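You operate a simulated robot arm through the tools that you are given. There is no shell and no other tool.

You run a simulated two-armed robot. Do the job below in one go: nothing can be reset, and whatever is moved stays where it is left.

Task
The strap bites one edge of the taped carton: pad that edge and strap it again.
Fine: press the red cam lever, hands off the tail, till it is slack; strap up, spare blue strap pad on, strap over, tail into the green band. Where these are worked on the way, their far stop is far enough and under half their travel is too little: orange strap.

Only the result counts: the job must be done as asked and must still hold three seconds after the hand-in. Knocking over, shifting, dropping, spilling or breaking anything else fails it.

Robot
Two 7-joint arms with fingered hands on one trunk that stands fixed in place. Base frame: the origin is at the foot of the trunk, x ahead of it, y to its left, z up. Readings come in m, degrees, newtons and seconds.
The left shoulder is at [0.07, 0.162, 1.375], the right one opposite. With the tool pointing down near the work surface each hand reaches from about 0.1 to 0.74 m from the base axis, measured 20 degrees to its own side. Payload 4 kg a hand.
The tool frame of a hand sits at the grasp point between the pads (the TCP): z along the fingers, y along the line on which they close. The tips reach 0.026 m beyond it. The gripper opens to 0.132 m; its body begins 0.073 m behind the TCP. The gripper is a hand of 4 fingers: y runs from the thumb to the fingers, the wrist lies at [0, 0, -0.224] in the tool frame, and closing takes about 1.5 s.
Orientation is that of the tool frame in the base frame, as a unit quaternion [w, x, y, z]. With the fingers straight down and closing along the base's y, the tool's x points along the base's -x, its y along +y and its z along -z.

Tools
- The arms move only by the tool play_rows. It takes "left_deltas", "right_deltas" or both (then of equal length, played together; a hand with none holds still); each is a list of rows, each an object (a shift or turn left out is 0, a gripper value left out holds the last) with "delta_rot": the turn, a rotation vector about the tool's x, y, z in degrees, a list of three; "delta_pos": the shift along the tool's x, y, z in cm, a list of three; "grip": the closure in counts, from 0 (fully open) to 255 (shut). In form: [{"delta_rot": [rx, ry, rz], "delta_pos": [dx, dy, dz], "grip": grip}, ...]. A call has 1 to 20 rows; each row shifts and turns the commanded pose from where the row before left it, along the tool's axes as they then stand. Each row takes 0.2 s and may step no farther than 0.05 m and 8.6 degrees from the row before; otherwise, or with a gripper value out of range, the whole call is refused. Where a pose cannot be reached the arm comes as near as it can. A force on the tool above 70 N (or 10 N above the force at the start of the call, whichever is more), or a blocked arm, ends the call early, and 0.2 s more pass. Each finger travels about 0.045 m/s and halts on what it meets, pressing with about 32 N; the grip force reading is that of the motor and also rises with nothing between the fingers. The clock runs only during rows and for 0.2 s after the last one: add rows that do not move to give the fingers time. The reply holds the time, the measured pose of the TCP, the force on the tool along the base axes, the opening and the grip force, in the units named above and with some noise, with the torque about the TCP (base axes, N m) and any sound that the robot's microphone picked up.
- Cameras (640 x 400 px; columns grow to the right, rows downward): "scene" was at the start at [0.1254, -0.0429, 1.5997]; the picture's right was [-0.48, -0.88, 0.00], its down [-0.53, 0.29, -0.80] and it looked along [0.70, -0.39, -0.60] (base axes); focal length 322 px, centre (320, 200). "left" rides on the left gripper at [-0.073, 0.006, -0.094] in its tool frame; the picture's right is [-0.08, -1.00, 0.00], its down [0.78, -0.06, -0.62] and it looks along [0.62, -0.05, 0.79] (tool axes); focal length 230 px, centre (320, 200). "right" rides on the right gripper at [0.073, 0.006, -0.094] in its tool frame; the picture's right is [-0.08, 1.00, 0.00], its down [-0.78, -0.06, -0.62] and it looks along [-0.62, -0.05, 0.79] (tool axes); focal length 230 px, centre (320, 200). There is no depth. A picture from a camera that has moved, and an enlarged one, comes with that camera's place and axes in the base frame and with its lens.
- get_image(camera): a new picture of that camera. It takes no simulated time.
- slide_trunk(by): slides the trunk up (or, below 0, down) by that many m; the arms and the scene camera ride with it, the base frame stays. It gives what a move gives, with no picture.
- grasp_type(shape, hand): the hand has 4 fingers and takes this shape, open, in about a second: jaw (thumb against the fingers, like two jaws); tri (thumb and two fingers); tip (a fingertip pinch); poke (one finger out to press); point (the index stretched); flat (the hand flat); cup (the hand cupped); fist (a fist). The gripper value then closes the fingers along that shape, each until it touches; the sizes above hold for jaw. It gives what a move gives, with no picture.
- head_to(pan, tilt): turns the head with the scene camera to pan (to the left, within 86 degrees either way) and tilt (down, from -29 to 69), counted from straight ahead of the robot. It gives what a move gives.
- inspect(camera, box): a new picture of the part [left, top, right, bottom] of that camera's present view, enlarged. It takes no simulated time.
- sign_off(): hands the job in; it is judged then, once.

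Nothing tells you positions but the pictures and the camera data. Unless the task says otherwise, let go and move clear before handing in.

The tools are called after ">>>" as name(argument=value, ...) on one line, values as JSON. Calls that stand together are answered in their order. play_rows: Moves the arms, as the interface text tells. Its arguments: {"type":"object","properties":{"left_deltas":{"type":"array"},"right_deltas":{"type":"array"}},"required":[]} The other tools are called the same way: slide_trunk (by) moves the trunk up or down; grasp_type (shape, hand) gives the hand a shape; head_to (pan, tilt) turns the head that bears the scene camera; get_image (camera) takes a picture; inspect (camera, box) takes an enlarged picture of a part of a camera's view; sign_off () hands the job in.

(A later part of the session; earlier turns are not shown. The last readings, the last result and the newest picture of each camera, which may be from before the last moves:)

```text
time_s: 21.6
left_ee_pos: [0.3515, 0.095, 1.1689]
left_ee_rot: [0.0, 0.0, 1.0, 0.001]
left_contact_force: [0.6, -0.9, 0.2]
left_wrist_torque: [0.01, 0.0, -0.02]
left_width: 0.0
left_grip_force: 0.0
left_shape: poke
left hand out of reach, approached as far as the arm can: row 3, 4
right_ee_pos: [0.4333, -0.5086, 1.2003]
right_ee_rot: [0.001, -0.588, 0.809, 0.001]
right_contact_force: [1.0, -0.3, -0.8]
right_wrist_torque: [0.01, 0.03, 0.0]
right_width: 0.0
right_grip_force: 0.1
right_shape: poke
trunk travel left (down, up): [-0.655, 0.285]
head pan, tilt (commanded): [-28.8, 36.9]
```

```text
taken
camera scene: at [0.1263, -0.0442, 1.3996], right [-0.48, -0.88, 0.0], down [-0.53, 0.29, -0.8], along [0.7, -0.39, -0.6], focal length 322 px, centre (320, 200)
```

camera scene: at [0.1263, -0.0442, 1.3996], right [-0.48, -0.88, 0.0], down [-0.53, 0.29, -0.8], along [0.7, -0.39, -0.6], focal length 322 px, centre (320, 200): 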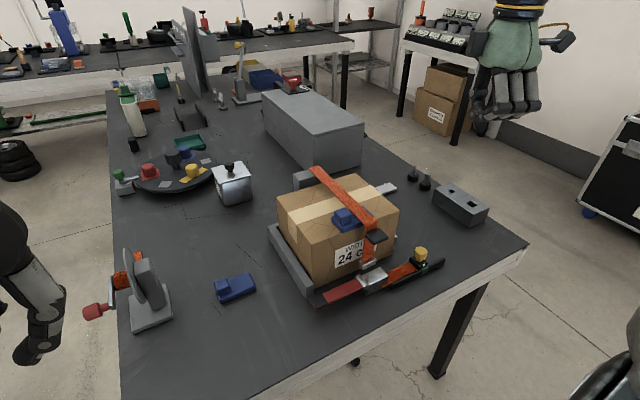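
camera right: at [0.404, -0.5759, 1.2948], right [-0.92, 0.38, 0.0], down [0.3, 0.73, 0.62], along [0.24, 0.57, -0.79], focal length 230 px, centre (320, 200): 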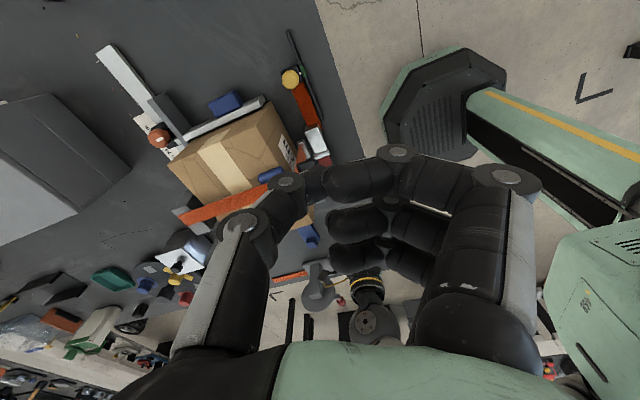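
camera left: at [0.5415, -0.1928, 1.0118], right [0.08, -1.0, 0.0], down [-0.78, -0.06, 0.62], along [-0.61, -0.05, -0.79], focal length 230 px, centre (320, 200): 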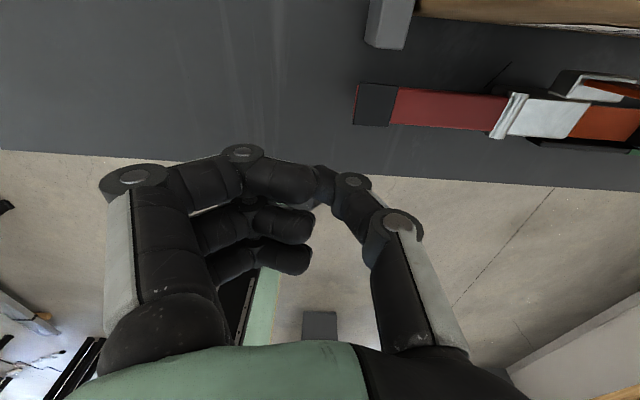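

The left hand is clear. I'll turn the right hand back to its original heading and bring it above the lever end.

>>> play_rows(right_deltas=[{"delta_rot": [0, 0, 8]}, {"delta_rot": [0, 0, 8]}, {"delta_rot": [0, 0, 8]}, {"delta_rot": [0, 0, 8]}, {"delta_rot": [0, 0, 8]}, {"delta_rot": [0, 0, 8]}, {"delta_rot": [0, 0, 8]}, {"delta_rot": [0, 0, 8]}, {"delta_rot": [0, 0, 8]}, {"delta_pos": [0, 4, 0]}, {"delta_pos": [0, 4, 0]}, {"delta_pos": [0, 4, 0]}, {"delta_pos": [0, 4, 0]}, {"delta_pos": [0, 4, 0]}, {"delta_pos": [0, 4, 0]}, {"delta_pos": [0, 3, 0]}, {}])

>>> get_image(camera="right")

```text
time_s: 25.2
left_ee_pos: [0.3515, 0.0971, 1.1687]
left_ee_rot: [-0.001, 0.0, 1.0, 0.001]
left_contact_force: [-0.3, 0.1, -0.8]
left_wrist_torque: [0.01, 0.0, 0.02]
left_width: 0.0
left_grip_force: 0.0
left_shape: poke
right_ee_pos: [0.4296, -0.2403, 1.2002]
right_ee_rot: [0.003, 0.0, 1.0, 0.002]
right_contact_force: [-0.1, -0.5, 0.1]
right_wrist_torque: [-0.01, 0.01, 0.0]
right_width: 0.0001
right_grip_force: 0.1
right_shape: poke
right hand out of reach, approached as far as the arm can: row 16
trunk travel left (down, up): [-0.655, 0.285]
head pan, tilt (commanded): [-28.8, 36.9]
```

```text
taken
camera right: at [0.3568, -0.2342, 1.293], right [0.08, 1.0, 0.0], down [0.78, -0.06, 0.62], along [0.62, -0.04, -0.78], focal length 230 px, centre (320, 200)
```

right: 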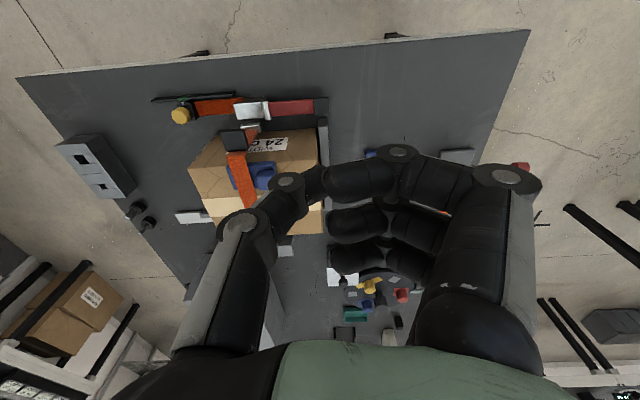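

>>> play_rows(right_deltas=[{"delta_pos": [-2, 0, 3]}, {"delta_pos": [-2, 0, 4]}, {"delta_pos": [-1.5, 0, 4]}, {"delta_pos": [0, 0, 4]}, {"delta_pos": [0, 0, 4]}, {"delta_pos": [0, 0, 4]}, {"delta_pos": [0, 0, 4]}, {"delta_pos": [0, 0, 2.5]}, {}])

>>> get_image(camera="right")

>>> inspect(camera="scene", box=[240, 200, 440, 325])

```text
time_s: 27.2
left_ee_pos: [0.3515, 0.0958, 1.1685]
left_ee_rot: [-0.001, 0.0, 1.0, 0.0]
left_contact_force: [0.4, 0.5, -0.3]
left_wrist_torque: [0.01, 0.01, 0.01]
left_width: 0.0
left_grip_force: 0.1
left_shape: poke
right_ee_pos: [0.4841, -0.2381, 0.9051]
right_ee_rot: [0.001, -0.001, 1.0, -0.001]
right_contact_force: [-0.3, -0.1, -0.1]
right_wrist_torque: [0.01, -0.02, -0.01]
right_width: 0.0
right_grip_force: 0.0
right_shape: poke
trunk travel left (down, up): [-0.655, 0.285]
head pan, tilt (commanded): [-28.8, 36.9]
```

```text
taken
camera right: at [0.4122, -0.2319, 0.9977], right [0.08, 1.0, 0.0], down [0.78, -0.06, 0.62], along [0.62, -0.05, -0.79], focal length 230 px, centre (320, 200)
```

right: 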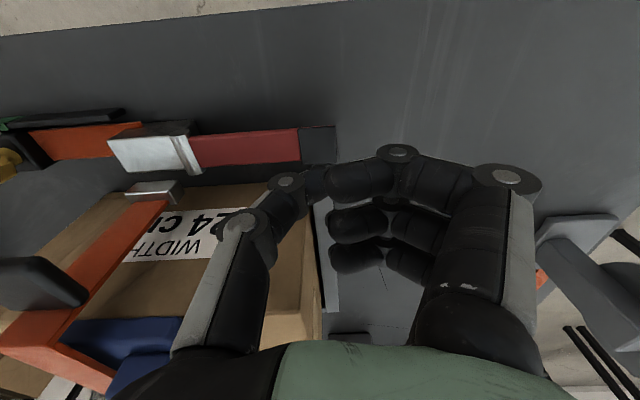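

```text
3.20 times, centred on (340, 262) of scene
camera zoom: at [0.1251, -0.0426, 1.3998], right [-0.48, -0.88, 0.0], down [-0.53, 0.29, -0.8], along [0.7, -0.39, -0.6], focal length 1030 px, centre (256, 0)
```

zoom: 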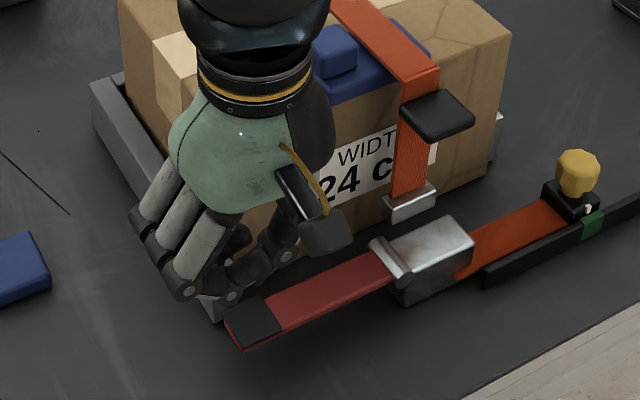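

The tip stands about 5 cm above the lever's black end. I'll lower in small steps watching the force.

>>> play_rows(right_deltas=[{"delta_pos": [-0.4, 0, 2]}, {"delta_pos": [0, 0, 2]}, {"delta_pos": [0, 0, 0.5]}, {}])

>>> inspect(camera="right", box=[160, 80, 480, 280])

>>> inspect(camera="scene", box=[270, 220, 390, 325])

```text
time_s: 28.2
left_ee_pos: [0.3529, 0.0965, 1.1684]
left_ee_rot: [0.0, 0.0, 1.0, 0.0]
left_contact_force: [-0.7, -1.1, 0.1]
left_wrist_torque: [0.0, -0.01, -0.01]
left_width: 0.0002
left_grip_force: 0.0
left_shape: poke
right_ee_pos: [0.487, -0.2384, 0.8591]
right_ee_rot: [0.0, 0.0, 1.0, 0.0]
right_contact_force: [-0.1, -0.5, 0.3]
right_wrist_torque: [0.03, -0.02, 0.0]
right_width: 0.0
right_grip_force: 0.1
right_shape: poke
trunk travel left (down, up): [-0.655, 0.285]
head pan, tilt (commanded): [-28.8, 36.9]
```

```text
2.00 times, centred on (320, 180) of right
camera zoom: at [0.4163, -0.2333, 0.9516], right [0.08, 1.0, 0.0], down [0.78, -0.06, 0.62], along [0.62, -0.05, -0.79], focal length 460 px, centre (320, 240)
```

zoom: 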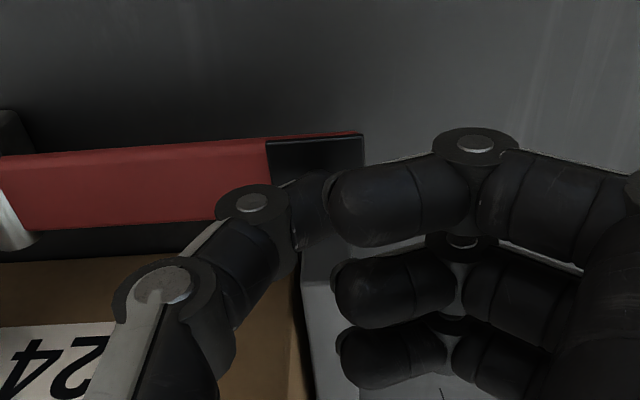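

```text
3.81 times, centred on (330, 272) of scene
camera zoom: at [0.1257, -0.0428, 1.3997], right [-0.48, -0.88, 0.0], down [-0.53, 0.29, -0.8], along [0.7, -0.39, -0.6], focal length 1226 px, centre (282, -76)
```

zoom: 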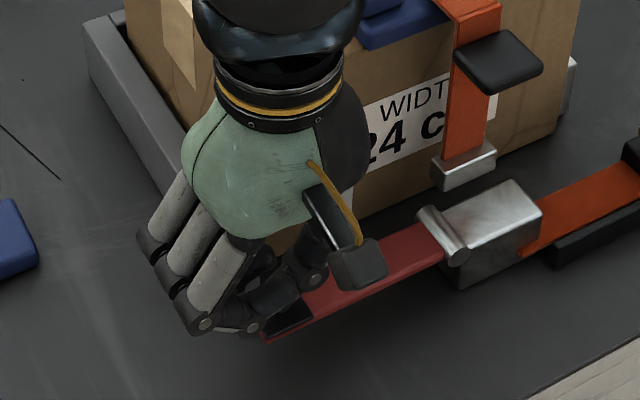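

>>> play_rows(right_deltas=[{"delta_pos": [0, 0, 0.4]}, {"delta_pos": [0, 0, 0.4]}, {"delta_pos": [0, 0, 0.4]}, {}])

>>> inspect(camera="right", box=[0, 0, 480, 300])

>>> inspect(camera="scene", box=[270, 200, 450, 325])

```text
time_s: 29.2
left_ee_pos: [0.3525, 0.0961, 1.1683]
left_ee_rot: [0.0, -0.001, 1.0, 0.0]
left_contact_force: [0.1, 0.1, 0.3]
left_wrist_torque: [-0.03, -0.01, 0.0]
left_width: 0.0
left_grip_force: 0.0
left_shape: poke
right_ee_pos: [0.4882, -0.2381, 0.8468]
right_ee_rot: [0.001, 0.0, 1.0, 0.0]
right_contact_force: [-0.8, -1.1, 0.9]
right_wrist_torque: [-0.01, -0.02, 0.02]
right_width: 0.0002
right_grip_force: 0.1
right_shape: poke
trunk travel left (down, up): [-0.655, 0.285]
head pan, tilt (commanded): [-28.8, 36.9]
```

```text
1.33 times, centred on (240, 150) of right
camera zoom: at [0.4167, -0.2332, 0.9404], right [0.08, 1.0, 0.0], down [0.78, -0.06, 0.62], along [0.62, -0.05, -0.79], focal length 307 px, centre (427, 267)
```

zoom: 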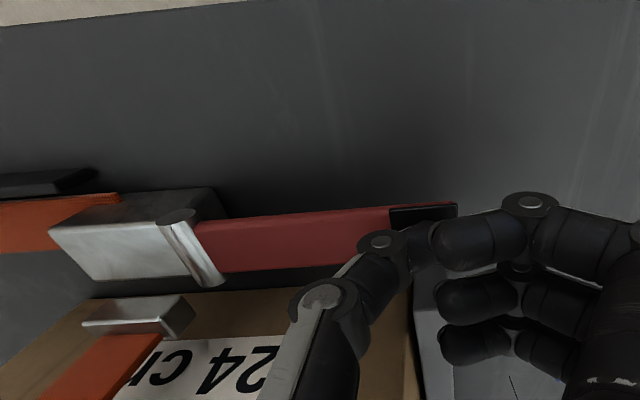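

```text
3.20 times, centred on (360, 262) of scene
camera zoom: at [0.1254, -0.0427, 1.3998], right [-0.48, -0.88, 0.0], down [-0.53, 0.29, -0.8], along [0.7, -0.39, -0.6], focal length 1030 px, centre (192, 0)
```

zoom: 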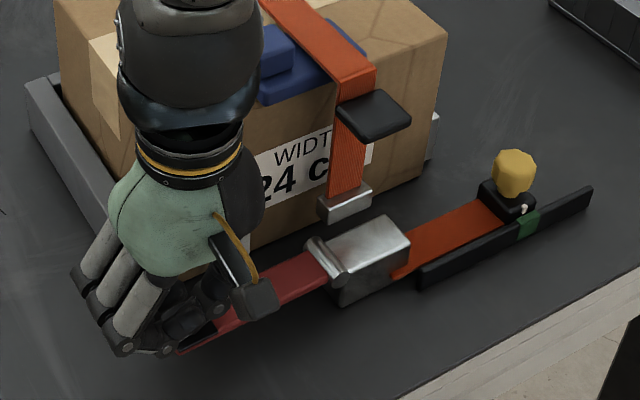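

>>> play_rows(right_deltas=[{"delta_pos": [0, 0, 0.4]}, {"delta_pos": [0, 0, 0.4]}, {}])

>>> play_rows(right_deltas=[{"delta_pos": [0, 0, 0.4]}, {"delta_pos": [0, 0, 0.4]}, {}])

>>> inspect(camera="right", box=[0, 0, 480, 300])

>>> inspect(camera="scene", box=[270, 200, 450, 325])

```text
time_s: 30.0
left_ee_pos: [0.3523, 0.0972, 1.1686]
left_ee_rot: [0.0, 0.0, 1.0, 0.001]
left_contact_force: [0.5, -0.2, 0.4]
left_wrist_torque: [-0.02, 0.0, 0.0]
left_width: 0.0002
left_grip_force: 0.1
left_shape: poke
right_ee_pos: [0.4895, -0.2392, 0.8386]
right_ee_rot: [0.001, 0.001, 1.0, 0.0]
right_contact_force: [-0.5, 0.0, 1.0]
right_wrist_torque: [0.0, -0.01, 0.01]
right_width: 0.0004
right_grip_force: 0.0
right_shape: poke
trunk travel left (down, up): [-0.655, 0.285]
head pan, tilt (commanded): [-28.8, 36.9]
```

```text
time_s: 30.8
left_ee_pos: [0.3519, 0.096, 1.1683]
left_ee_rot: [-0.001, -0.001, 1.0, 0.001]
left_contact_force: [0.6, -0.6, 0.4]
left_wrist_torque: [-0.01, -0.01, 0.01]
left_width: 0.0
left_grip_force: 0.1
left_shape: poke
right_ee_pos: [0.4899, -0.2382, 0.8317]
right_ee_rot: [0.001, 0.0, 1.0, 0.0]
right_contact_force: [0.0, 0.6, 0.9]
right_wrist_torque: [-0.01, 0.0, -0.01]
right_width: 0.0
right_grip_force: 0.1
right_shape: poke
trunk travel left (down, up): [-0.655, 0.285]
head pan, tilt (commanded): [-28.8, 36.9]
```

```text
1.33 times, centred on (240, 150) of right
camera zoom: at [0.4172, -0.2334, 0.9249], right [0.08, 1.0, 0.0], down [0.78, -0.06, 0.62], along [0.62, -0.05, -0.79], focal length 307 px, centre (427, 267)
```

zoom: 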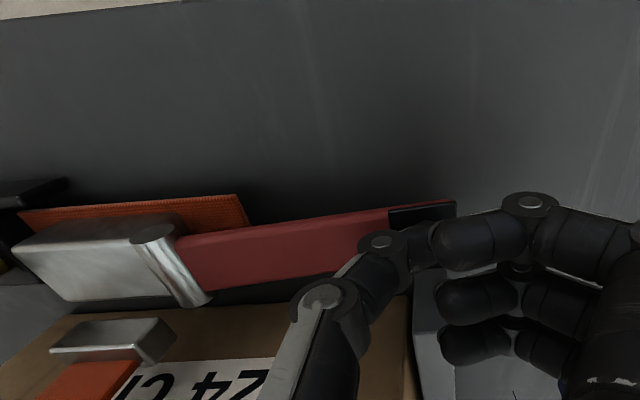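

```text
3.20 times, centred on (360, 262) of scene
camera zoom: at [0.1253, -0.0427, 1.3998], right [-0.48, -0.88, 0.0], down [-0.53, 0.29, -0.8], along [0.7, -0.39, -0.6], focal length 1030 px, centre (192, 0)
```

zoom: 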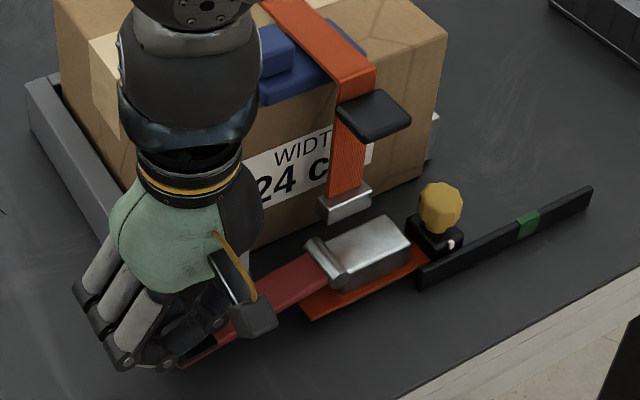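

The lever went down and the tail has slid back toward the buckle. I'll press a bit further toward the stop and hold briefly to be sure it is fully slack.

>>> play_rows(right_deltas=[{"delta_pos": [0, 0, 0.3]}, {"delta_pos": [0, 0, 0.3]}, {}, {}, {}])

>>> inspect(camera="scene", box=[270, 200, 450, 325])

```text
time_s: 32.0
left_ee_pos: [0.3526, 0.0961, 1.1686]
left_ee_rot: [0.0, -0.001, 1.0, 0.001]
left_contact_force: [-0.1, 0.2, 0.2]
left_wrist_torque: [0.01, 0.01, 0.02]
left_width: 0.0
left_grip_force: 0.0
left_shape: poke
right_ee_pos: [0.4894, -0.2392, 0.8256]
right_ee_rot: [0.002, 0.001, 1.0, 0.0]
right_contact_force: [0.2, -0.3, 1.3]
right_wrist_torque: [0.0, -0.01, 0.02]
right_width: 0.0
right_grip_force: 0.1
right_shape: poke
trunk travel left (down, up): [-0.655, 0.285]
head pan, tilt (commanded): [-28.8, 36.9]
```

```text
3.20 times, centred on (360, 262) of scene
camera zoom: at [0.1254, -0.0427, 1.3998], right [-0.48, -0.88, 0.0], down [-0.53, 0.29, -0.8], along [0.7, -0.39, -0.6], focal length 1030 px, centre (192, 0)
```

zoom: 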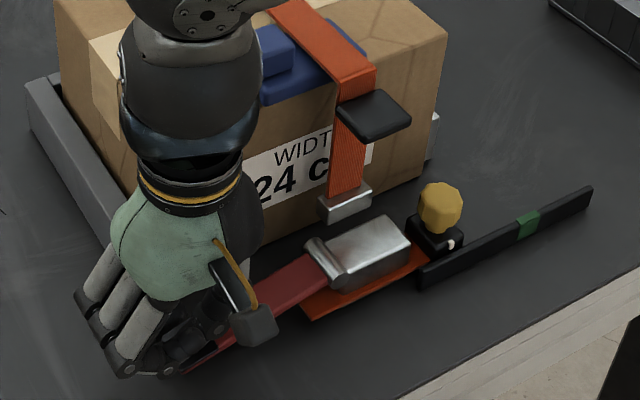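

The slider sits at the buckle end of the rail and no longer moves, so it is slack. I'll lift the hand off the lever.

>>> play_rows(right_deltas=[{"delta_pos": [0, 0, -2]}, {"delta_pos": [0, 0, -4]}, {"delta_pos": [0, 0, -4]}, {"delta_pos": [0, 0, -4]}, {"delta_pos": [0, 0, -4]}, {}])

>>> inspect(camera="scene", box=[270, 200, 450, 325])

>>> get_image(camera="right")

```text
time_s: 33.4
left_ee_pos: [0.3532, 0.0943, 1.1682]
left_ee_rot: [0.0, 0.0, 1.0, 0.0]
left_contact_force: [0.0, -0.2, -0.2]
left_wrist_torque: [-0.01, -0.02, -0.02]
left_width: 0.0002
left_grip_force: 0.3
left_shape: poke
right_ee_pos: [0.4878, -0.2379, 1.0039]
right_ee_rot: [0.001, 0.0, 1.0, 0.0]
right_contact_force: [0.9, 0.6, -1.0]
right_wrist_torque: [0.01, 0.0, -0.05]
right_width: 0.0002
right_grip_force: 0.1
right_shape: poke
trunk travel left (down, up): [-0.655, 0.285]
head pan, tilt (commanded): [-28.8, 36.9]
```

```text
3.20 times, centred on (360, 262) of scene
camera zoom: at [0.1262, -0.0431, 1.3996], right [-0.48, -0.88, 0.0], down [-0.53, 0.29, -0.8], along [0.7, -0.39, -0.6], focal length 1030 px, centre (192, 0)
```

zoom: 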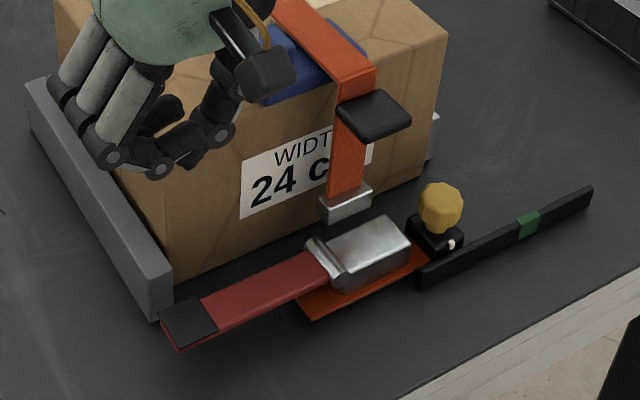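

```text
taken
camera right: at [0.4158, -0.2314, 1.0979], right [0.08, 1.0, 0.0], down [0.78, -0.06, 0.62], along [0.62, -0.05, -0.79], focal length 230 px, centre (320, 200)
```

right: 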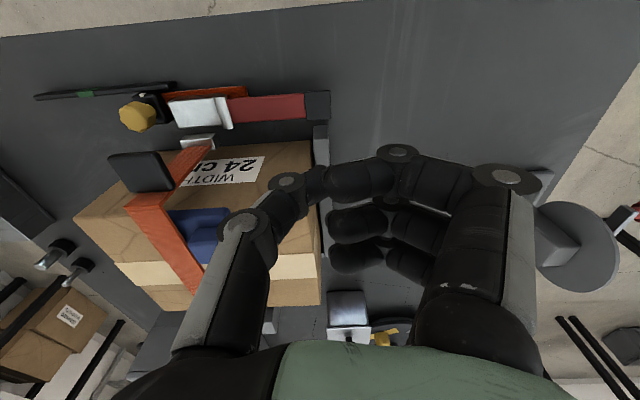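

The tail stays slack and the lever has sprung back. The strap's black tab is near (0.50, -0.384, 0.937); I'll open the right hand in jaw shape above it.

>>> play_rows(right_deltas=[{"delta_pos": [0, 0, -4]}, {"delta_pos": [0, 0, -4]}, {"delta_pos": [0, -4, 0]}, {"delta_pos": [0, -4, 0]}, {"delta_pos": [0, -4, 0]}, {"delta_pos": [0, -2.6, 0]}, {}])

>>> grasp_type(hand="right", shape="jaw")

>>> get_image(camera="right")

>>> get_image(camera="scene")

```text
time_s: 35.0
left_ee_pos: [0.3522, 0.097, 1.1698]
left_ee_rot: [0.0, 0.0, 1.0, -0.001]
left_contact_force: [-0.6, -0.5, -0.1]
left_wrist_torque: [-0.02, 0.0, 0.04]
left_width: 0.0
left_grip_force: 0.1
left_shape: poke
right_ee_pos: [0.4876, -0.3861, 1.0871]
right_ee_rot: [0.001, 0.0, 1.0, 0.0]
right_contact_force: [-0.3, -0.3, -0.1]
right_wrist_torque: [0.01, 0.04, 0.01]
right_width: 0.0001
right_grip_force: 0.1
right_shape: poke
trunk travel left (down, up): [-0.655, 0.285]
head pan, tilt (commanded): [-28.8, 36.9]
```

```text
time_s: 35.9
left_ee_pos: [0.3523, 0.0961, 1.1682]
left_ee_rot: [0.0, 0.0, 1.0, 0.0]
left_contact_force: [-0.5, 0.0, -0.5]
left_wrist_torque: [0.0, -0.01, 0.0]
left_width: 0.0
left_grip_force: 0.1
left_shape: poke
right_ee_pos: [0.4871, -0.3854, 1.088]
right_ee_rot: [0.001, 0.001, 1.0, 0.0]
right_contact_force: [0.7, 0.4, -1.0]
right_wrist_torque: [0.01, 0.01, 0.03]
right_width: 0.1319
right_grip_force: 0.1
right_shape: jaw
trunk travel left (down, up): [-0.655, 0.285]
head pan, tilt (commanded): [-28.8, 36.9]
```

```text
taken
camera right: at [0.4159, -0.3797, 1.1809], right [0.08, 1.0, 0.0], down [0.78, -0.06, 0.62], along [0.62, -0.05, -0.79], focal length 230 px, centre (320, 200)
```

right: 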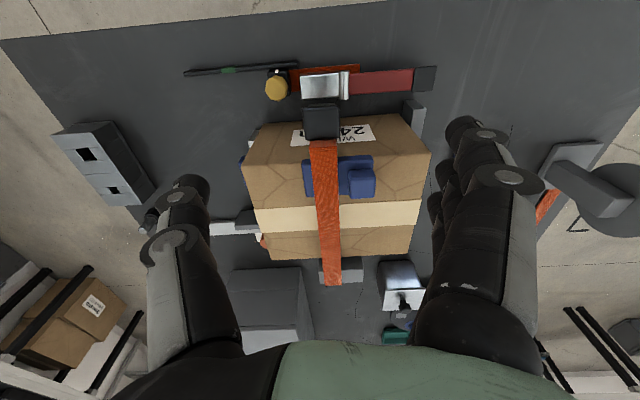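

```text
taken
camera scene: at [0.1254, -0.043, 1.3997], right [-0.48, -0.88, 0.0], down [-0.53, 0.29, -0.8], along [0.7, -0.39, -0.6], focal length 322 px, centre (320, 200)
```

scene: 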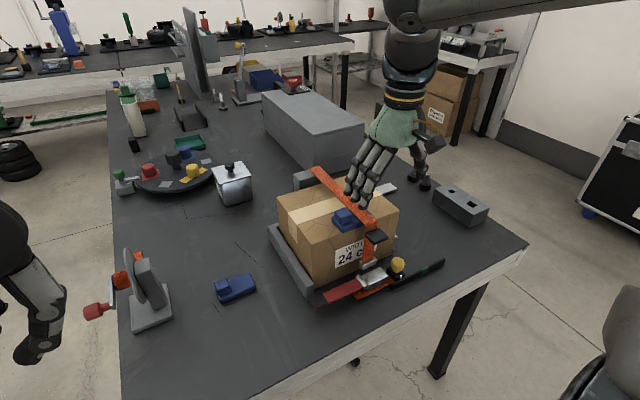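

The tab spans roughly x 0.485–0.522, y -0.405 to -0.369. I'll lower the open hand around it.

>>> play_rows(right_deltas=[{"delta_pos": [-0.5, -0.1, 3]}, {"delta_pos": [0, 0, 3]}, {"delta_pos": [0, 0, 3]}, {"delta_pos": [0, 0, 3]}, {"delta_pos": [0, 0, 2]}, {}])

>>> get_image(camera="right")

>>> inspect(camera="scene", box=[280, 150, 460, 310])

```text
time_s: 37.3
left_ee_pos: [0.3535, 0.0953, 1.168]
left_ee_rot: [0.001, 0.0, 1.0, -0.001]
left_contact_force: [0.6, -0.8, -0.2]
left_wrist_torque: [0.02, 0.0, -0.01]
left_width: 0.0
left_grip_force: 0.1
left_shape: poke
right_ee_pos: [0.494, -0.3873, 0.9446]
right_ee_rot: [0.0, 0.0, 1.0, 0.0]
right_contact_force: [0.0, 0.9, 0.3]
right_wrist_torque: [0.04, 0.02, 0.0]
right_width: 0.132
right_grip_force: 0.1
right_shape: jaw
trunk travel left (down, up): [-0.655, 0.285]
head pan, tilt (commanded): [-28.8, 36.9]
```

```text
taken
camera right: at [0.4227, -0.381, 1.0382], right [0.08, 1.0, 0.0], down [0.78, -0.06, 0.62], along [0.62, -0.05, -0.79], focal length 230 px, centre (320, 200)
```

right: 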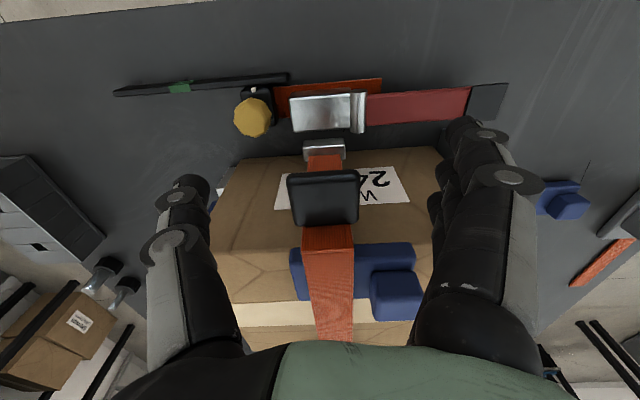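

```text
2.50 times, centred on (370, 230) of scene
camera zoom: at [0.1251, -0.0427, 1.3998], right [-0.48, -0.88, 0.0], down [-0.53, 0.29, -0.8], along [0.7, -0.39, -0.6], focal length 804 px, centre (195, 125)
```

zoom: 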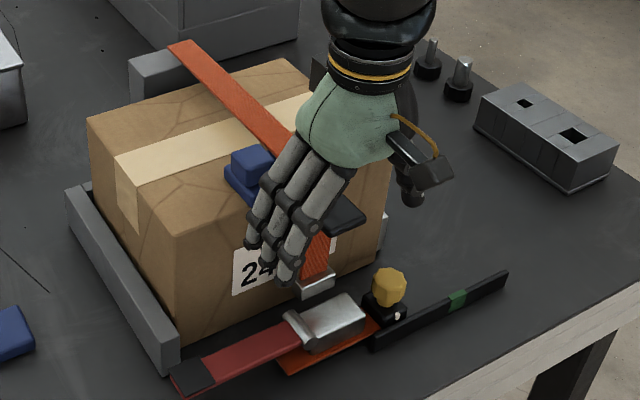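

The tab is centred between the open fingers. I'll lower slightly and close on it.

>>> play_rows(right_deltas=[{"delta_pos": [0, 0.1, 0.7]}, {"grip": 255}, {}, {}, {}, {}, {}, {}, {}])

>>> get_image(camera="right")

>>> inspect(camera="scene", box=[280, 150, 460, 310])

```text
time_s: 39.3
left_ee_pos: [0.3522, 0.0961, 1.1681]
left_ee_rot: [0.0, 0.0, 1.0, 0.0]
left_contact_force: [-0.1, 0.4, 0.4]
left_wrist_torque: [-0.02, -0.02, -0.01]
left_width: 0.0
left_grip_force: 0.0
left_shape: poke
right_ee_pos: [0.4953, -0.3869, 0.936]
right_ee_rot: [0.0, 0.0, 1.0, 0.0]
right_contact_force: [-1.4, -3.3, -1.5]
right_wrist_torque: [0.07, -0.02, 0.22]
right_width: 0.0183
right_grip_force: 17.0
right_shape: jaw
trunk travel left (down, up): [-0.655, 0.285]
head pan, tilt (commanded): [-28.8, 36.9]
```

```text
taken
camera right: at [0.4227, -0.381, 1.0308], right [0.08, 1.0, 0.0], down [0.78, -0.06, 0.62], along [0.62, -0.05, -0.79], focal length 230 px, centre (320, 200)
```

right: 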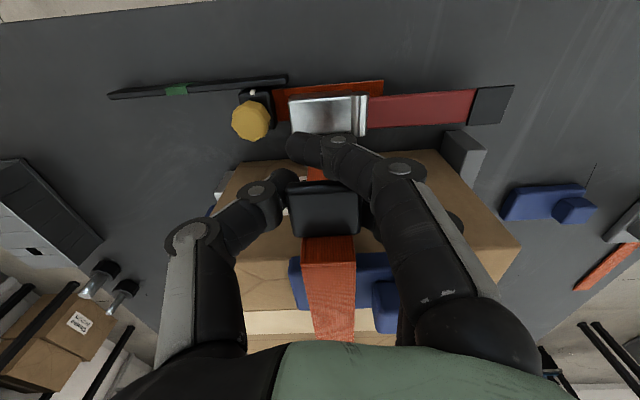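

```text
2.50 times, centred on (370, 230) of scene
camera zoom: at [0.1255, -0.0431, 1.3997], right [-0.48, -0.88, 0.0], down [-0.53, 0.29, -0.8], along [0.7, -0.39, -0.6], focal length 804 px, centre (195, 125)
```

zoom: 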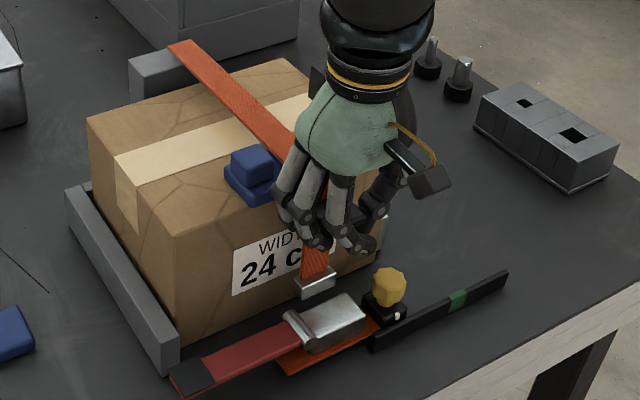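

The tab is held between thumb and fingers. I'll lift a little first to check that the strap follows.

>>> play_rows(right_deltas=[{"delta_pos": [0, 0, -1.5]}, {"delta_pos": [-0.1, 0, -1.5]}, {}])

>>> get_image(camera="scene")

>>> get_image(camera="right")

```text
time_s: 40.1
left_ee_pos: [0.3511, 0.0939, 1.1685]
left_ee_rot: [-0.001, 0.0, 1.0, 0.001]
left_contact_force: [-1.1, -0.2, 1.1]
left_wrist_torque: [0.04, -0.02, -0.01]
left_width: 0.0
left_grip_force: 0.1
left_shape: poke
right_ee_pos: [0.4939, -0.3885, 0.9672]
right_ee_rot: [0.0, 0.0, 1.0, 0.0]
right_contact_force: [-8.8, -9.7, -0.4]
right_wrist_torque: [0.16, 0.14, 0.55]
right_width: 0.0171
right_grip_force: 32.0
right_shape: jaw
trunk travel left (down, up): [-0.655, 0.285]
head pan, tilt (commanded): [-28.8, 36.9]
```

```text
taken
camera scene: at [0.1238, -0.045, 1.3998], right [-0.48, -0.88, 0.0], down [-0.52, 0.29, -0.8], along [0.7, -0.39, -0.6], focal length 322 px, centre (320, 200)
```

scene: 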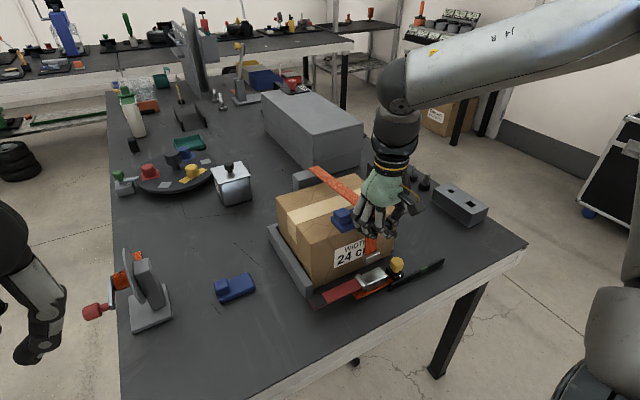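

```text
taken
camera right: at [0.4219, -0.3821, 1.0609], right [0.08, 1.0, 0.0], down [0.78, -0.06, 0.62], along [0.62, -0.05, -0.79], focal length 230 px, centre (320, 200)
```

right: 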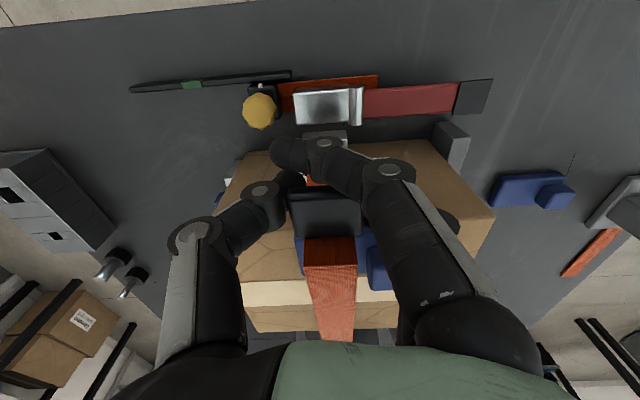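

The strap follows. I'll continue along the arc about the far anchor, checking partway.

>>> play_rows(right_deltas=[{"delta_pos": [-0.06, 0, -2.36]}, {"delta_pos": [-0.41, 0, -2.43]}, {"delta_pos": [-0.62, 0, -2.4]}, {"delta_pos": [-0.82, 0, -2.33]}, {"delta_pos": [-1.03, 0, -2.25]}, {}])

>>> get_image(camera="scene")

>>> get_image(camera="right")

```text
time_s: 41.5
left_ee_pos: [0.3531, 0.0938, 1.1682]
left_ee_rot: [0.0, 0.0, 1.0, 0.002]
left_contact_force: [0.8, 0.1, 0.2]
left_wrist_torque: [0.02, 0.02, 0.01]
left_width: 0.0002
left_grip_force: 0.1
left_shape: poke
right_ee_pos: [0.525, -0.3882, 1.0855]
right_ee_rot: [0.002, -0.001, 1.0, 0.002]
right_contact_force: [0.9, -12.1, -1.7]
right_wrist_torque: [0.26, 0.24, 0.44]
right_width: 0.0147
right_grip_force: 32.0
right_shape: jaw
trunk travel left (down, up): [-0.655, 0.285]
head pan, tilt (commanded): [-28.8, 36.9]
```

```text
taken
camera scene: at [0.1257, -0.0459, 1.3996], right [-0.48, -0.88, 0.0], down [-0.53, 0.29, -0.8], along [0.7, -0.38, -0.6], focal length 322 px, centre (320, 200)
```

scene: 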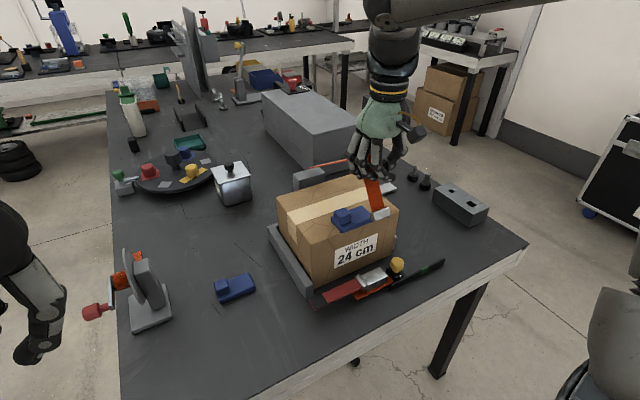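

```text
taken
camera right: at [0.4533, -0.3819, 1.1796], right [0.08, 1.0, 0.0], down [0.78, -0.06, 0.62], along [0.62, -0.04, -0.79], focal length 230 px, centre (320, 200)
```

right: 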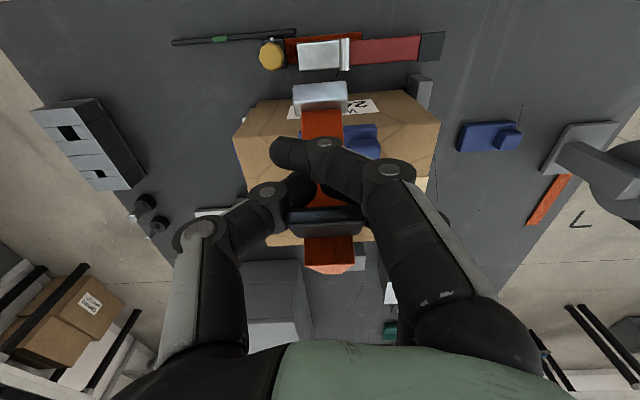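

>>> play_rows(right_deltas=[{"delta_pos": [-1.22, 0, -2.15], "delta_rot": [0, -4, 0]}, {"delta_pos": [-1.54, 0, -1.94], "delta_rot": [0, -4, 0]}, {"delta_pos": [-1.82, 0, -1.67], "delta_rot": [0, -4, 0]}, {"delta_pos": [-2.07, 0, -1.36], "delta_rot": [0, -4, 0]}, {"delta_pos": [-2.25, 0, -1.03], "delta_rot": [0, -4, 0]}, {}])

>>> get_image(camera="scene")

>>> get_image(camera="right")

```text
time_s: 42.9
left_ee_pos: [0.3513, 0.0979, 1.1686]
left_ee_rot: [0.0, -0.001, 1.0, -0.001]
left_contact_force: [0.8, 0.0, -0.4]
left_wrist_torque: [-0.01, 0.0, -0.02]
left_width: 0.0
left_grip_force: 0.1
left_shape: poke
right_ee_pos: [0.6025, -0.3827, 1.1812]
right_ee_rot: [0.175, -0.001, 0.985, 0.0]
right_contact_force: [-1.1, 6.6, 1.1]
right_wrist_torque: [0.13, -0.01, 0.25]
right_width: 0.0088
right_grip_force: 32.2
right_shape: jaw
trunk travel left (down, up): [-0.655, 0.285]
head pan, tilt (commanded): [-28.8, 36.9]
```

```text
taken
camera scene: at [0.1249, -0.0411, 1.3999], right [-0.48, -0.88, 0.0], down [-0.53, 0.29, -0.8], along [0.7, -0.39, -0.6], focal length 322 px, centre (320, 200)
```

scene: 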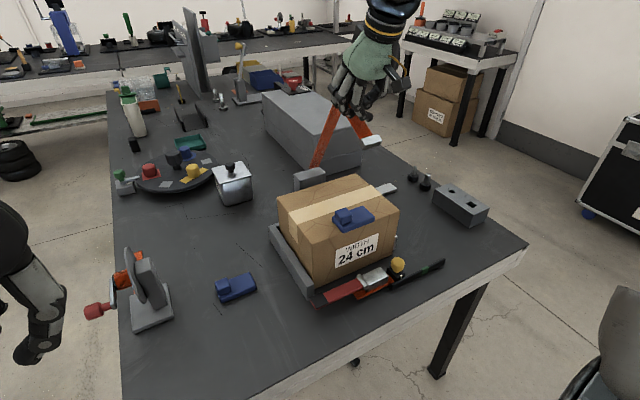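

```text
taken
camera right: at [0.503, -0.3765, 1.2452], right [0.07, 1.0, 0.03], down [0.52, -0.06, 0.85], along [0.85, -0.05, -0.53], focal length 230 px, centre (320, 200)
```

right: 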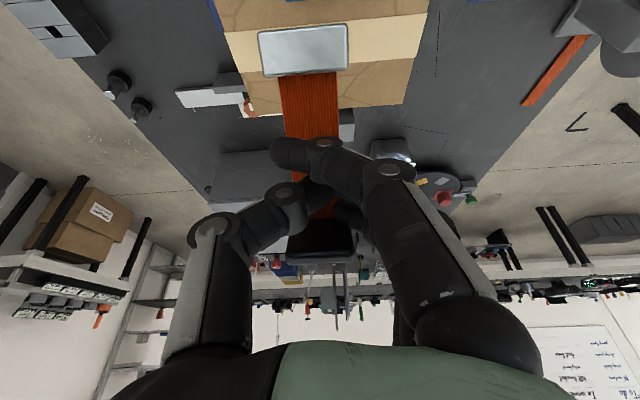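

>>> play_rows(right_deltas=[{"delta_pos": [-2.38, 0, -0.67], "delta_rot": [0, -4, 0]}, {"delta_pos": [-2.45, 0, -0.28], "delta_rot": [0, -4, 0]}, {"delta_pos": [-2.47, 0, 0.1], "delta_rot": [0, -4, 0]}, {"delta_pos": [-2.42, 0, 0.5], "delta_rot": [0, -4, 0]}, {}])

>>> get_image(camera="scene")

>>> get_image(camera="right")

```text
time_s: 44.1
left_ee_pos: [0.3504, 0.0963, 1.168]
left_ee_rot: [-0.001, 0.0, 1.0, 0.0]
left_contact_force: [0.5, 0.4, -0.2]
left_wrist_torque: [-0.01, 0.01, -0.03]
left_width: 0.0
left_grip_force: 0.1
left_shape: poke
right_ee_pos: [0.6868, -0.3852, 1.23]
right_ee_rot: [0.312, 0.0, 0.95, 0.0]
right_contact_force: [-0.8, 0.2, 3.7]
right_wrist_torque: [-0.03, 0.04, -0.04]
right_width: 0.0079
right_grip_force: 32.1
right_shape: jaw
trunk travel left (down, up): [-0.655, 0.285]
head pan, tilt (commanded): [-28.8, 36.9]
```

```text
taken
camera scene: at [0.1246, -0.0428, 1.3999], right [-0.48, -0.88, 0.0], down [-0.53, 0.29, -0.8], along [0.7, -0.39, -0.6], focal length 322 px, centre (320, 200)
```

scene: 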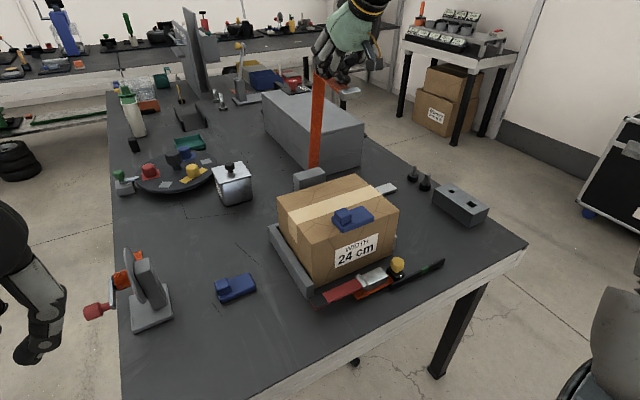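

```text
taken
camera right: at [0.5736, -0.3799, 1.2619], right [0.06, 1.0, 0.05], down [0.27, -0.06, 0.96], along [0.96, -0.05, -0.27], focal length 230 px, centre (320, 200)
```

right: 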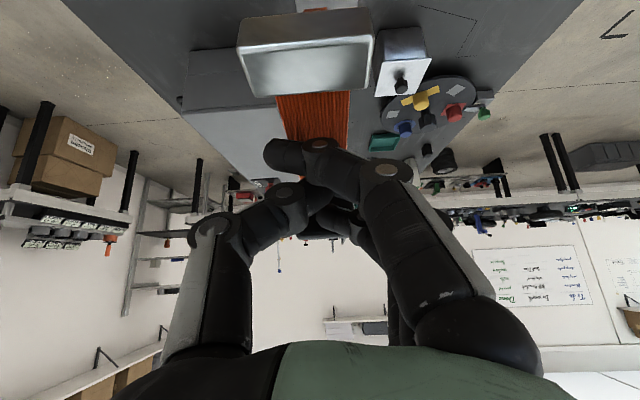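

>>> play_rows(right_deltas=[{"delta_pos": [-2.31, 0, 0.87]}, {"delta_pos": [-2.24, 0, 1.07]}, {}])

>>> get_image(camera="scene")

>>> get_image(camera="right")

```text
time_s: 44.9
left_ee_pos: [0.3507, 0.0963, 1.1697]
left_ee_rot: [0.001, 0.001, 1.0, 0.0]
left_contact_force: [-1.0, -0.2, -0.2]
left_wrist_torque: [0.0, -0.02, -0.02]
left_width: 0.0001
left_grip_force: 0.0
left_shape: poke
right_ee_pos: [0.7338, -0.3853, 1.241]
right_ee_rot: [0.311, 0.001, 0.95, 0.0]
right_contact_force: [-0.8, 1.2, 5.8]
right_wrist_torque: [-0.04, 0.08, -0.02]
right_width: 0.0081
right_grip_force: 31.6
right_shape: jaw
trunk travel left (down, up): [-0.655, 0.285]
head pan, tilt (commanded): [-28.8, 36.9]
```

```text
taken
camera scene: at [0.1233, -0.0424, 1.3999], right [-0.48, -0.88, 0.0], down [-0.52, 0.29, -0.8], along [0.7, -0.39, -0.6], focal length 322 px, centre (320, 200)
```

scene: 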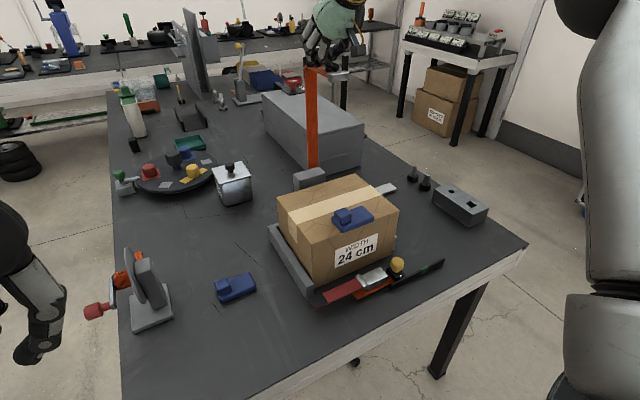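

```text
taken
camera right: at [0.6204, -0.3795, 1.2742], right [0.06, 1.0, 0.05], down [0.27, -0.06, 0.96], along [0.96, -0.05, -0.27], focal length 230 px, centre (320, 200)
```

right: 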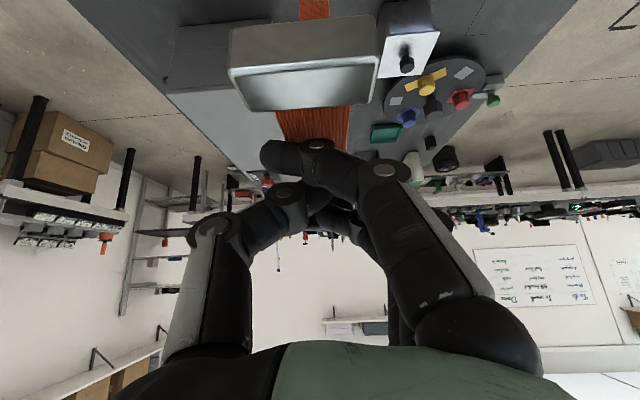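

>>> play_rows(right_deltas=[{"delta_pos": [-2.13, 0, 1.25]}, {"delta_pos": [-2.01, 0, 1.44]}, {}])

>>> get_image(camera="scene")

>>> get_image(camera="right")

```text
time_s: 45.7
left_ee_pos: [0.3461, 0.097, 1.1697]
left_ee_rot: [0.002, 0.001, 1.0, 0.0]
left_contact_force: [-0.3, 0.1, 0.7]
left_wrist_torque: [0.02, -0.02, 0.0]
left_width: 0.0
left_grip_force: 0.0
left_shape: poke
right_ee_pos: [0.7523, -0.3853, 1.2376]
right_ee_rot: [0.319, 0.001, 0.948, -0.001]
right_contact_force: [-5.0, -10.0, 39.8]
right_wrist_torque: [-0.4, 0.27, -0.13]
right_width: 0.0085
right_grip_force: 31.5
right_shape: jaw
right hand out of reach, approached as far as the arm can: row 1, 2
trunk travel left (down, up): [-0.655, 0.285]
head pan, tilt (commanded): [-28.8, 36.9]
```

```text
taken
camera scene: at [0.1184, -0.0422, 1.4008], right [-0.48, -0.88, 0.0], down [-0.52, 0.29, -0.8], along [0.7, -0.39, -0.6], focal length 322 px, centre (320, 200)
```

scene: 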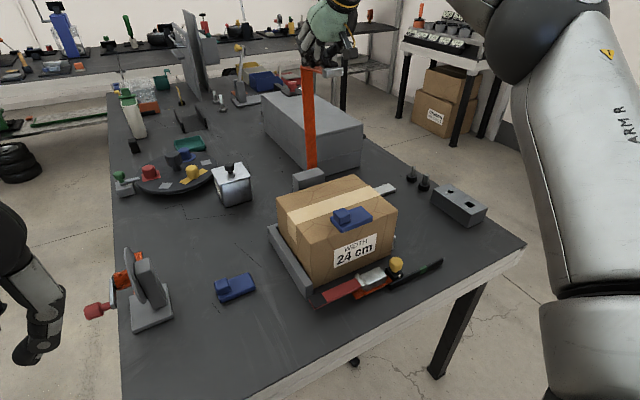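

```text
taken
camera right: at [0.639, -0.3802, 1.2683], right [0.06, 1.0, 0.05], down [0.25, -0.06, 0.97], along [0.97, -0.05, -0.26], focal length 230 px, centre (320, 200)
```

right: 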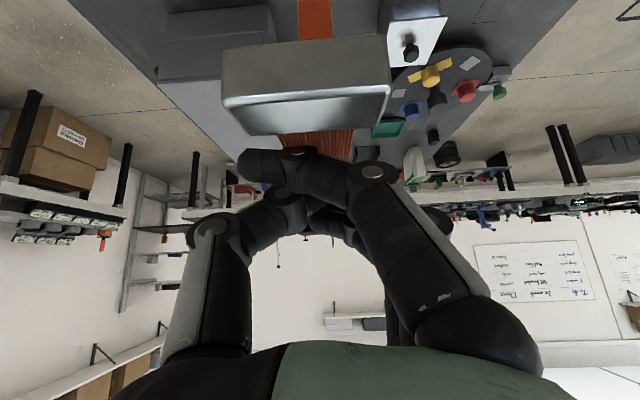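

The strap is now about upright, but the arm is at the end of its reach and pressing down on the tab. I'll ease that load first.

>>> play_rows(right_deltas=[{"delta_pos": [-0.2, 0, -0.5]}, {}])

>>> inspect(camera="scene", box=[250, 0, 410, 200])

```text
time_s: 46.3
left_ee_pos: [0.3473, 0.0973, 1.1708]
left_ee_rot: [0.003, 0.0, 1.0, 0.0]
left_contact_force: [0.1, 0.0, -0.8]
left_wrist_torque: [-0.02, -0.01, -0.01]
left_width: 0.0
left_grip_force: 0.2
left_shape: poke
right_ee_pos: [0.75, -0.387, 1.2387]
right_ee_rot: [0.314, 0.0, 0.949, 0.0]
right_contact_force: [-2.6, -7.2, 31.8]
right_wrist_torque: [-0.21, -0.23, -0.01]
right_width: 0.0088
right_grip_force: 32.4
right_shape: jaw
right hand out of reach, approached as far as the arm can: row 1
trunk travel left (down, up): [-0.655, 0.285]
head pan, tilt (commanded): [-28.8, 36.9]
```

```text
2.00 times, centred on (330, 100) of scene
camera zoom: at [0.1195, -0.0422, 1.4004], right [-0.48, -0.88, 0.0], down [-0.52, 0.29, -0.8], along [0.7, -0.39, -0.6], focal length 643 px, centre (300, 400)
```

zoom: 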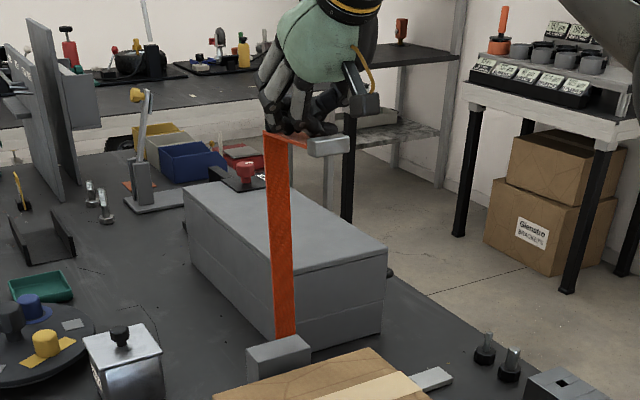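

>>> play_rows(right_deltas=[{"delta_pos": [0.8, 0, -0.6]}, {}])

>>> inspect(camera="scene", box=[250, 0, 410, 200])

>>> inspect(camera="right", box=[180, 0, 480, 260])

```text
time_s: 46.9
left_ee_pos: [0.3464, 0.0975, 1.17]
left_ee_rot: [0.001, 0.0, 1.0, 0.0]
left_contact_force: [-0.6, -0.9, 0.1]
left_wrist_torque: [0.02, 0.02, -0.01]
left_width: 0.0
left_grip_force: 0.1
left_shape: poke
right_ee_pos: [0.7413, -0.3865, 1.2375]
right_ee_rot: [0.312, 0.0, 0.95, 0.0]
right_contact_force: [-4.2, -6.8, 30.2]
right_wrist_torque: [-0.2, -0.24, 0.01]
right_width: 0.0091
right_grip_force: 31.4
right_shape: jaw
trunk travel left (down, up): [-0.655, 0.285]
head pan, tilt (commanded): [-28.8, 36.9]
```

```text
2.00 times, centred on (330, 100) of scene
camera zoom: at [0.1198, -0.0418, 1.4004], right [-0.48, -0.88, 0.0], down [-0.52, 0.29, -0.8], along [0.7, -0.39, -0.6], focal length 643 px, centre (300, 400)
```

zoom: 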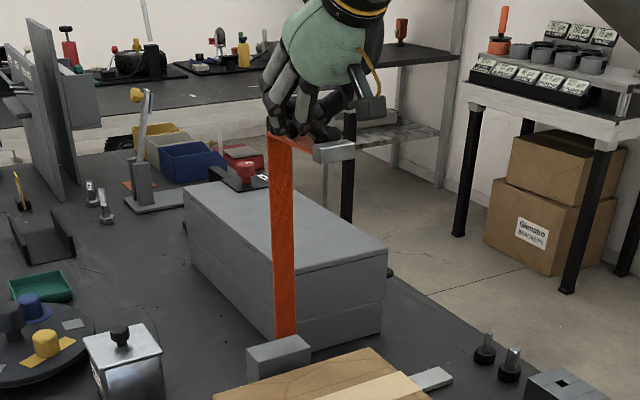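

```text
1.54 times, centred on (330, 130) of right
camera zoom: at [0.6271, -0.3803, 1.2686], right [0.06, 1.0, 0.05], down [0.26, -0.06, 0.96], along [0.96, -0.05, -0.27], focal length 354 px, centre (305, 308)
```

zoom: 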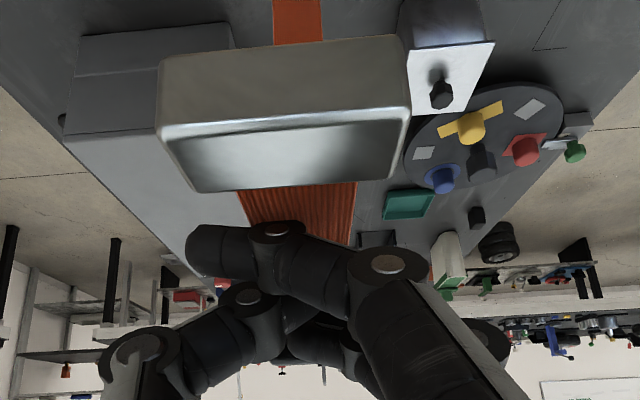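

>>> play_rows(right_deltas=[{"grip": 215}, {}, {}])

>>> inspect(camera="scene", box=[250, 0, 410, 200])

>>> inspect(camera="right", box=[180, 0, 480, 260])

```text
time_s: 47.7
left_ee_pos: [0.3461, 0.095, 1.1707]
left_ee_rot: [0.002, 0.0, 1.0, -0.001]
left_contact_force: [1.2, -0.3, -0.9]
left_wrist_torque: [-0.01, 0.02, 0.03]
left_width: 0.0
left_grip_force: 0.2
left_shape: poke
right_ee_pos: [0.7382, -0.3898, 1.2393]
right_ee_rot: [0.315, 0.001, 0.949, 0.0]
right_contact_force: [-5.1, -13.9, 35.4]
right_wrist_torque: [-0.31, -0.02, 0.13]
right_width: 0.0178
right_grip_force: 0.1
right_shape: jaw
trunk travel left (down, up): [-0.655, 0.285]
head pan, tilt (commanded): [-28.8, 36.9]
```

```text
2.00 times, centred on (330, 100) of scene
camera zoom: at [0.1182, -0.0435, 1.4005], right [-0.48, -0.88, 0.0], down [-0.52, 0.29, -0.8], along [0.7, -0.39, -0.6], focal length 643 px, centre (300, 400)
```

zoom: 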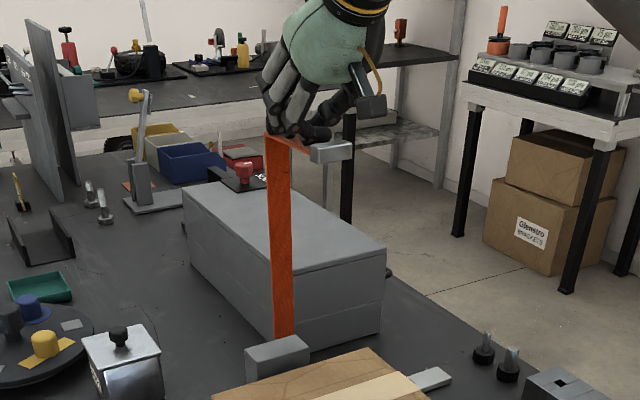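

```text
1.54 times, centred on (330, 130) of right
camera zoom: at [0.6253, -0.383, 1.27], right [0.06, 1.0, 0.05], down [0.26, -0.06, 0.96], along [0.96, -0.05, -0.26], focal length 354 px, centre (305, 308)
```

zoom: 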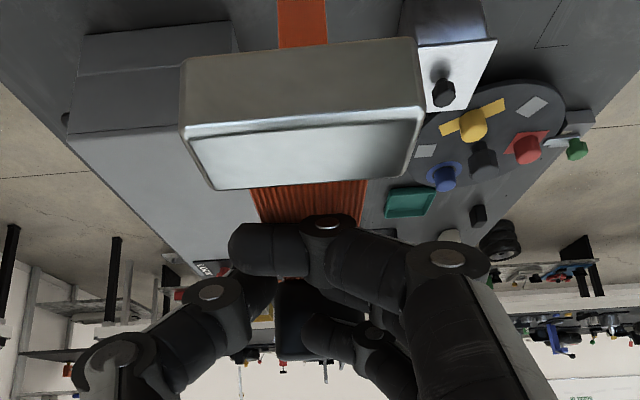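

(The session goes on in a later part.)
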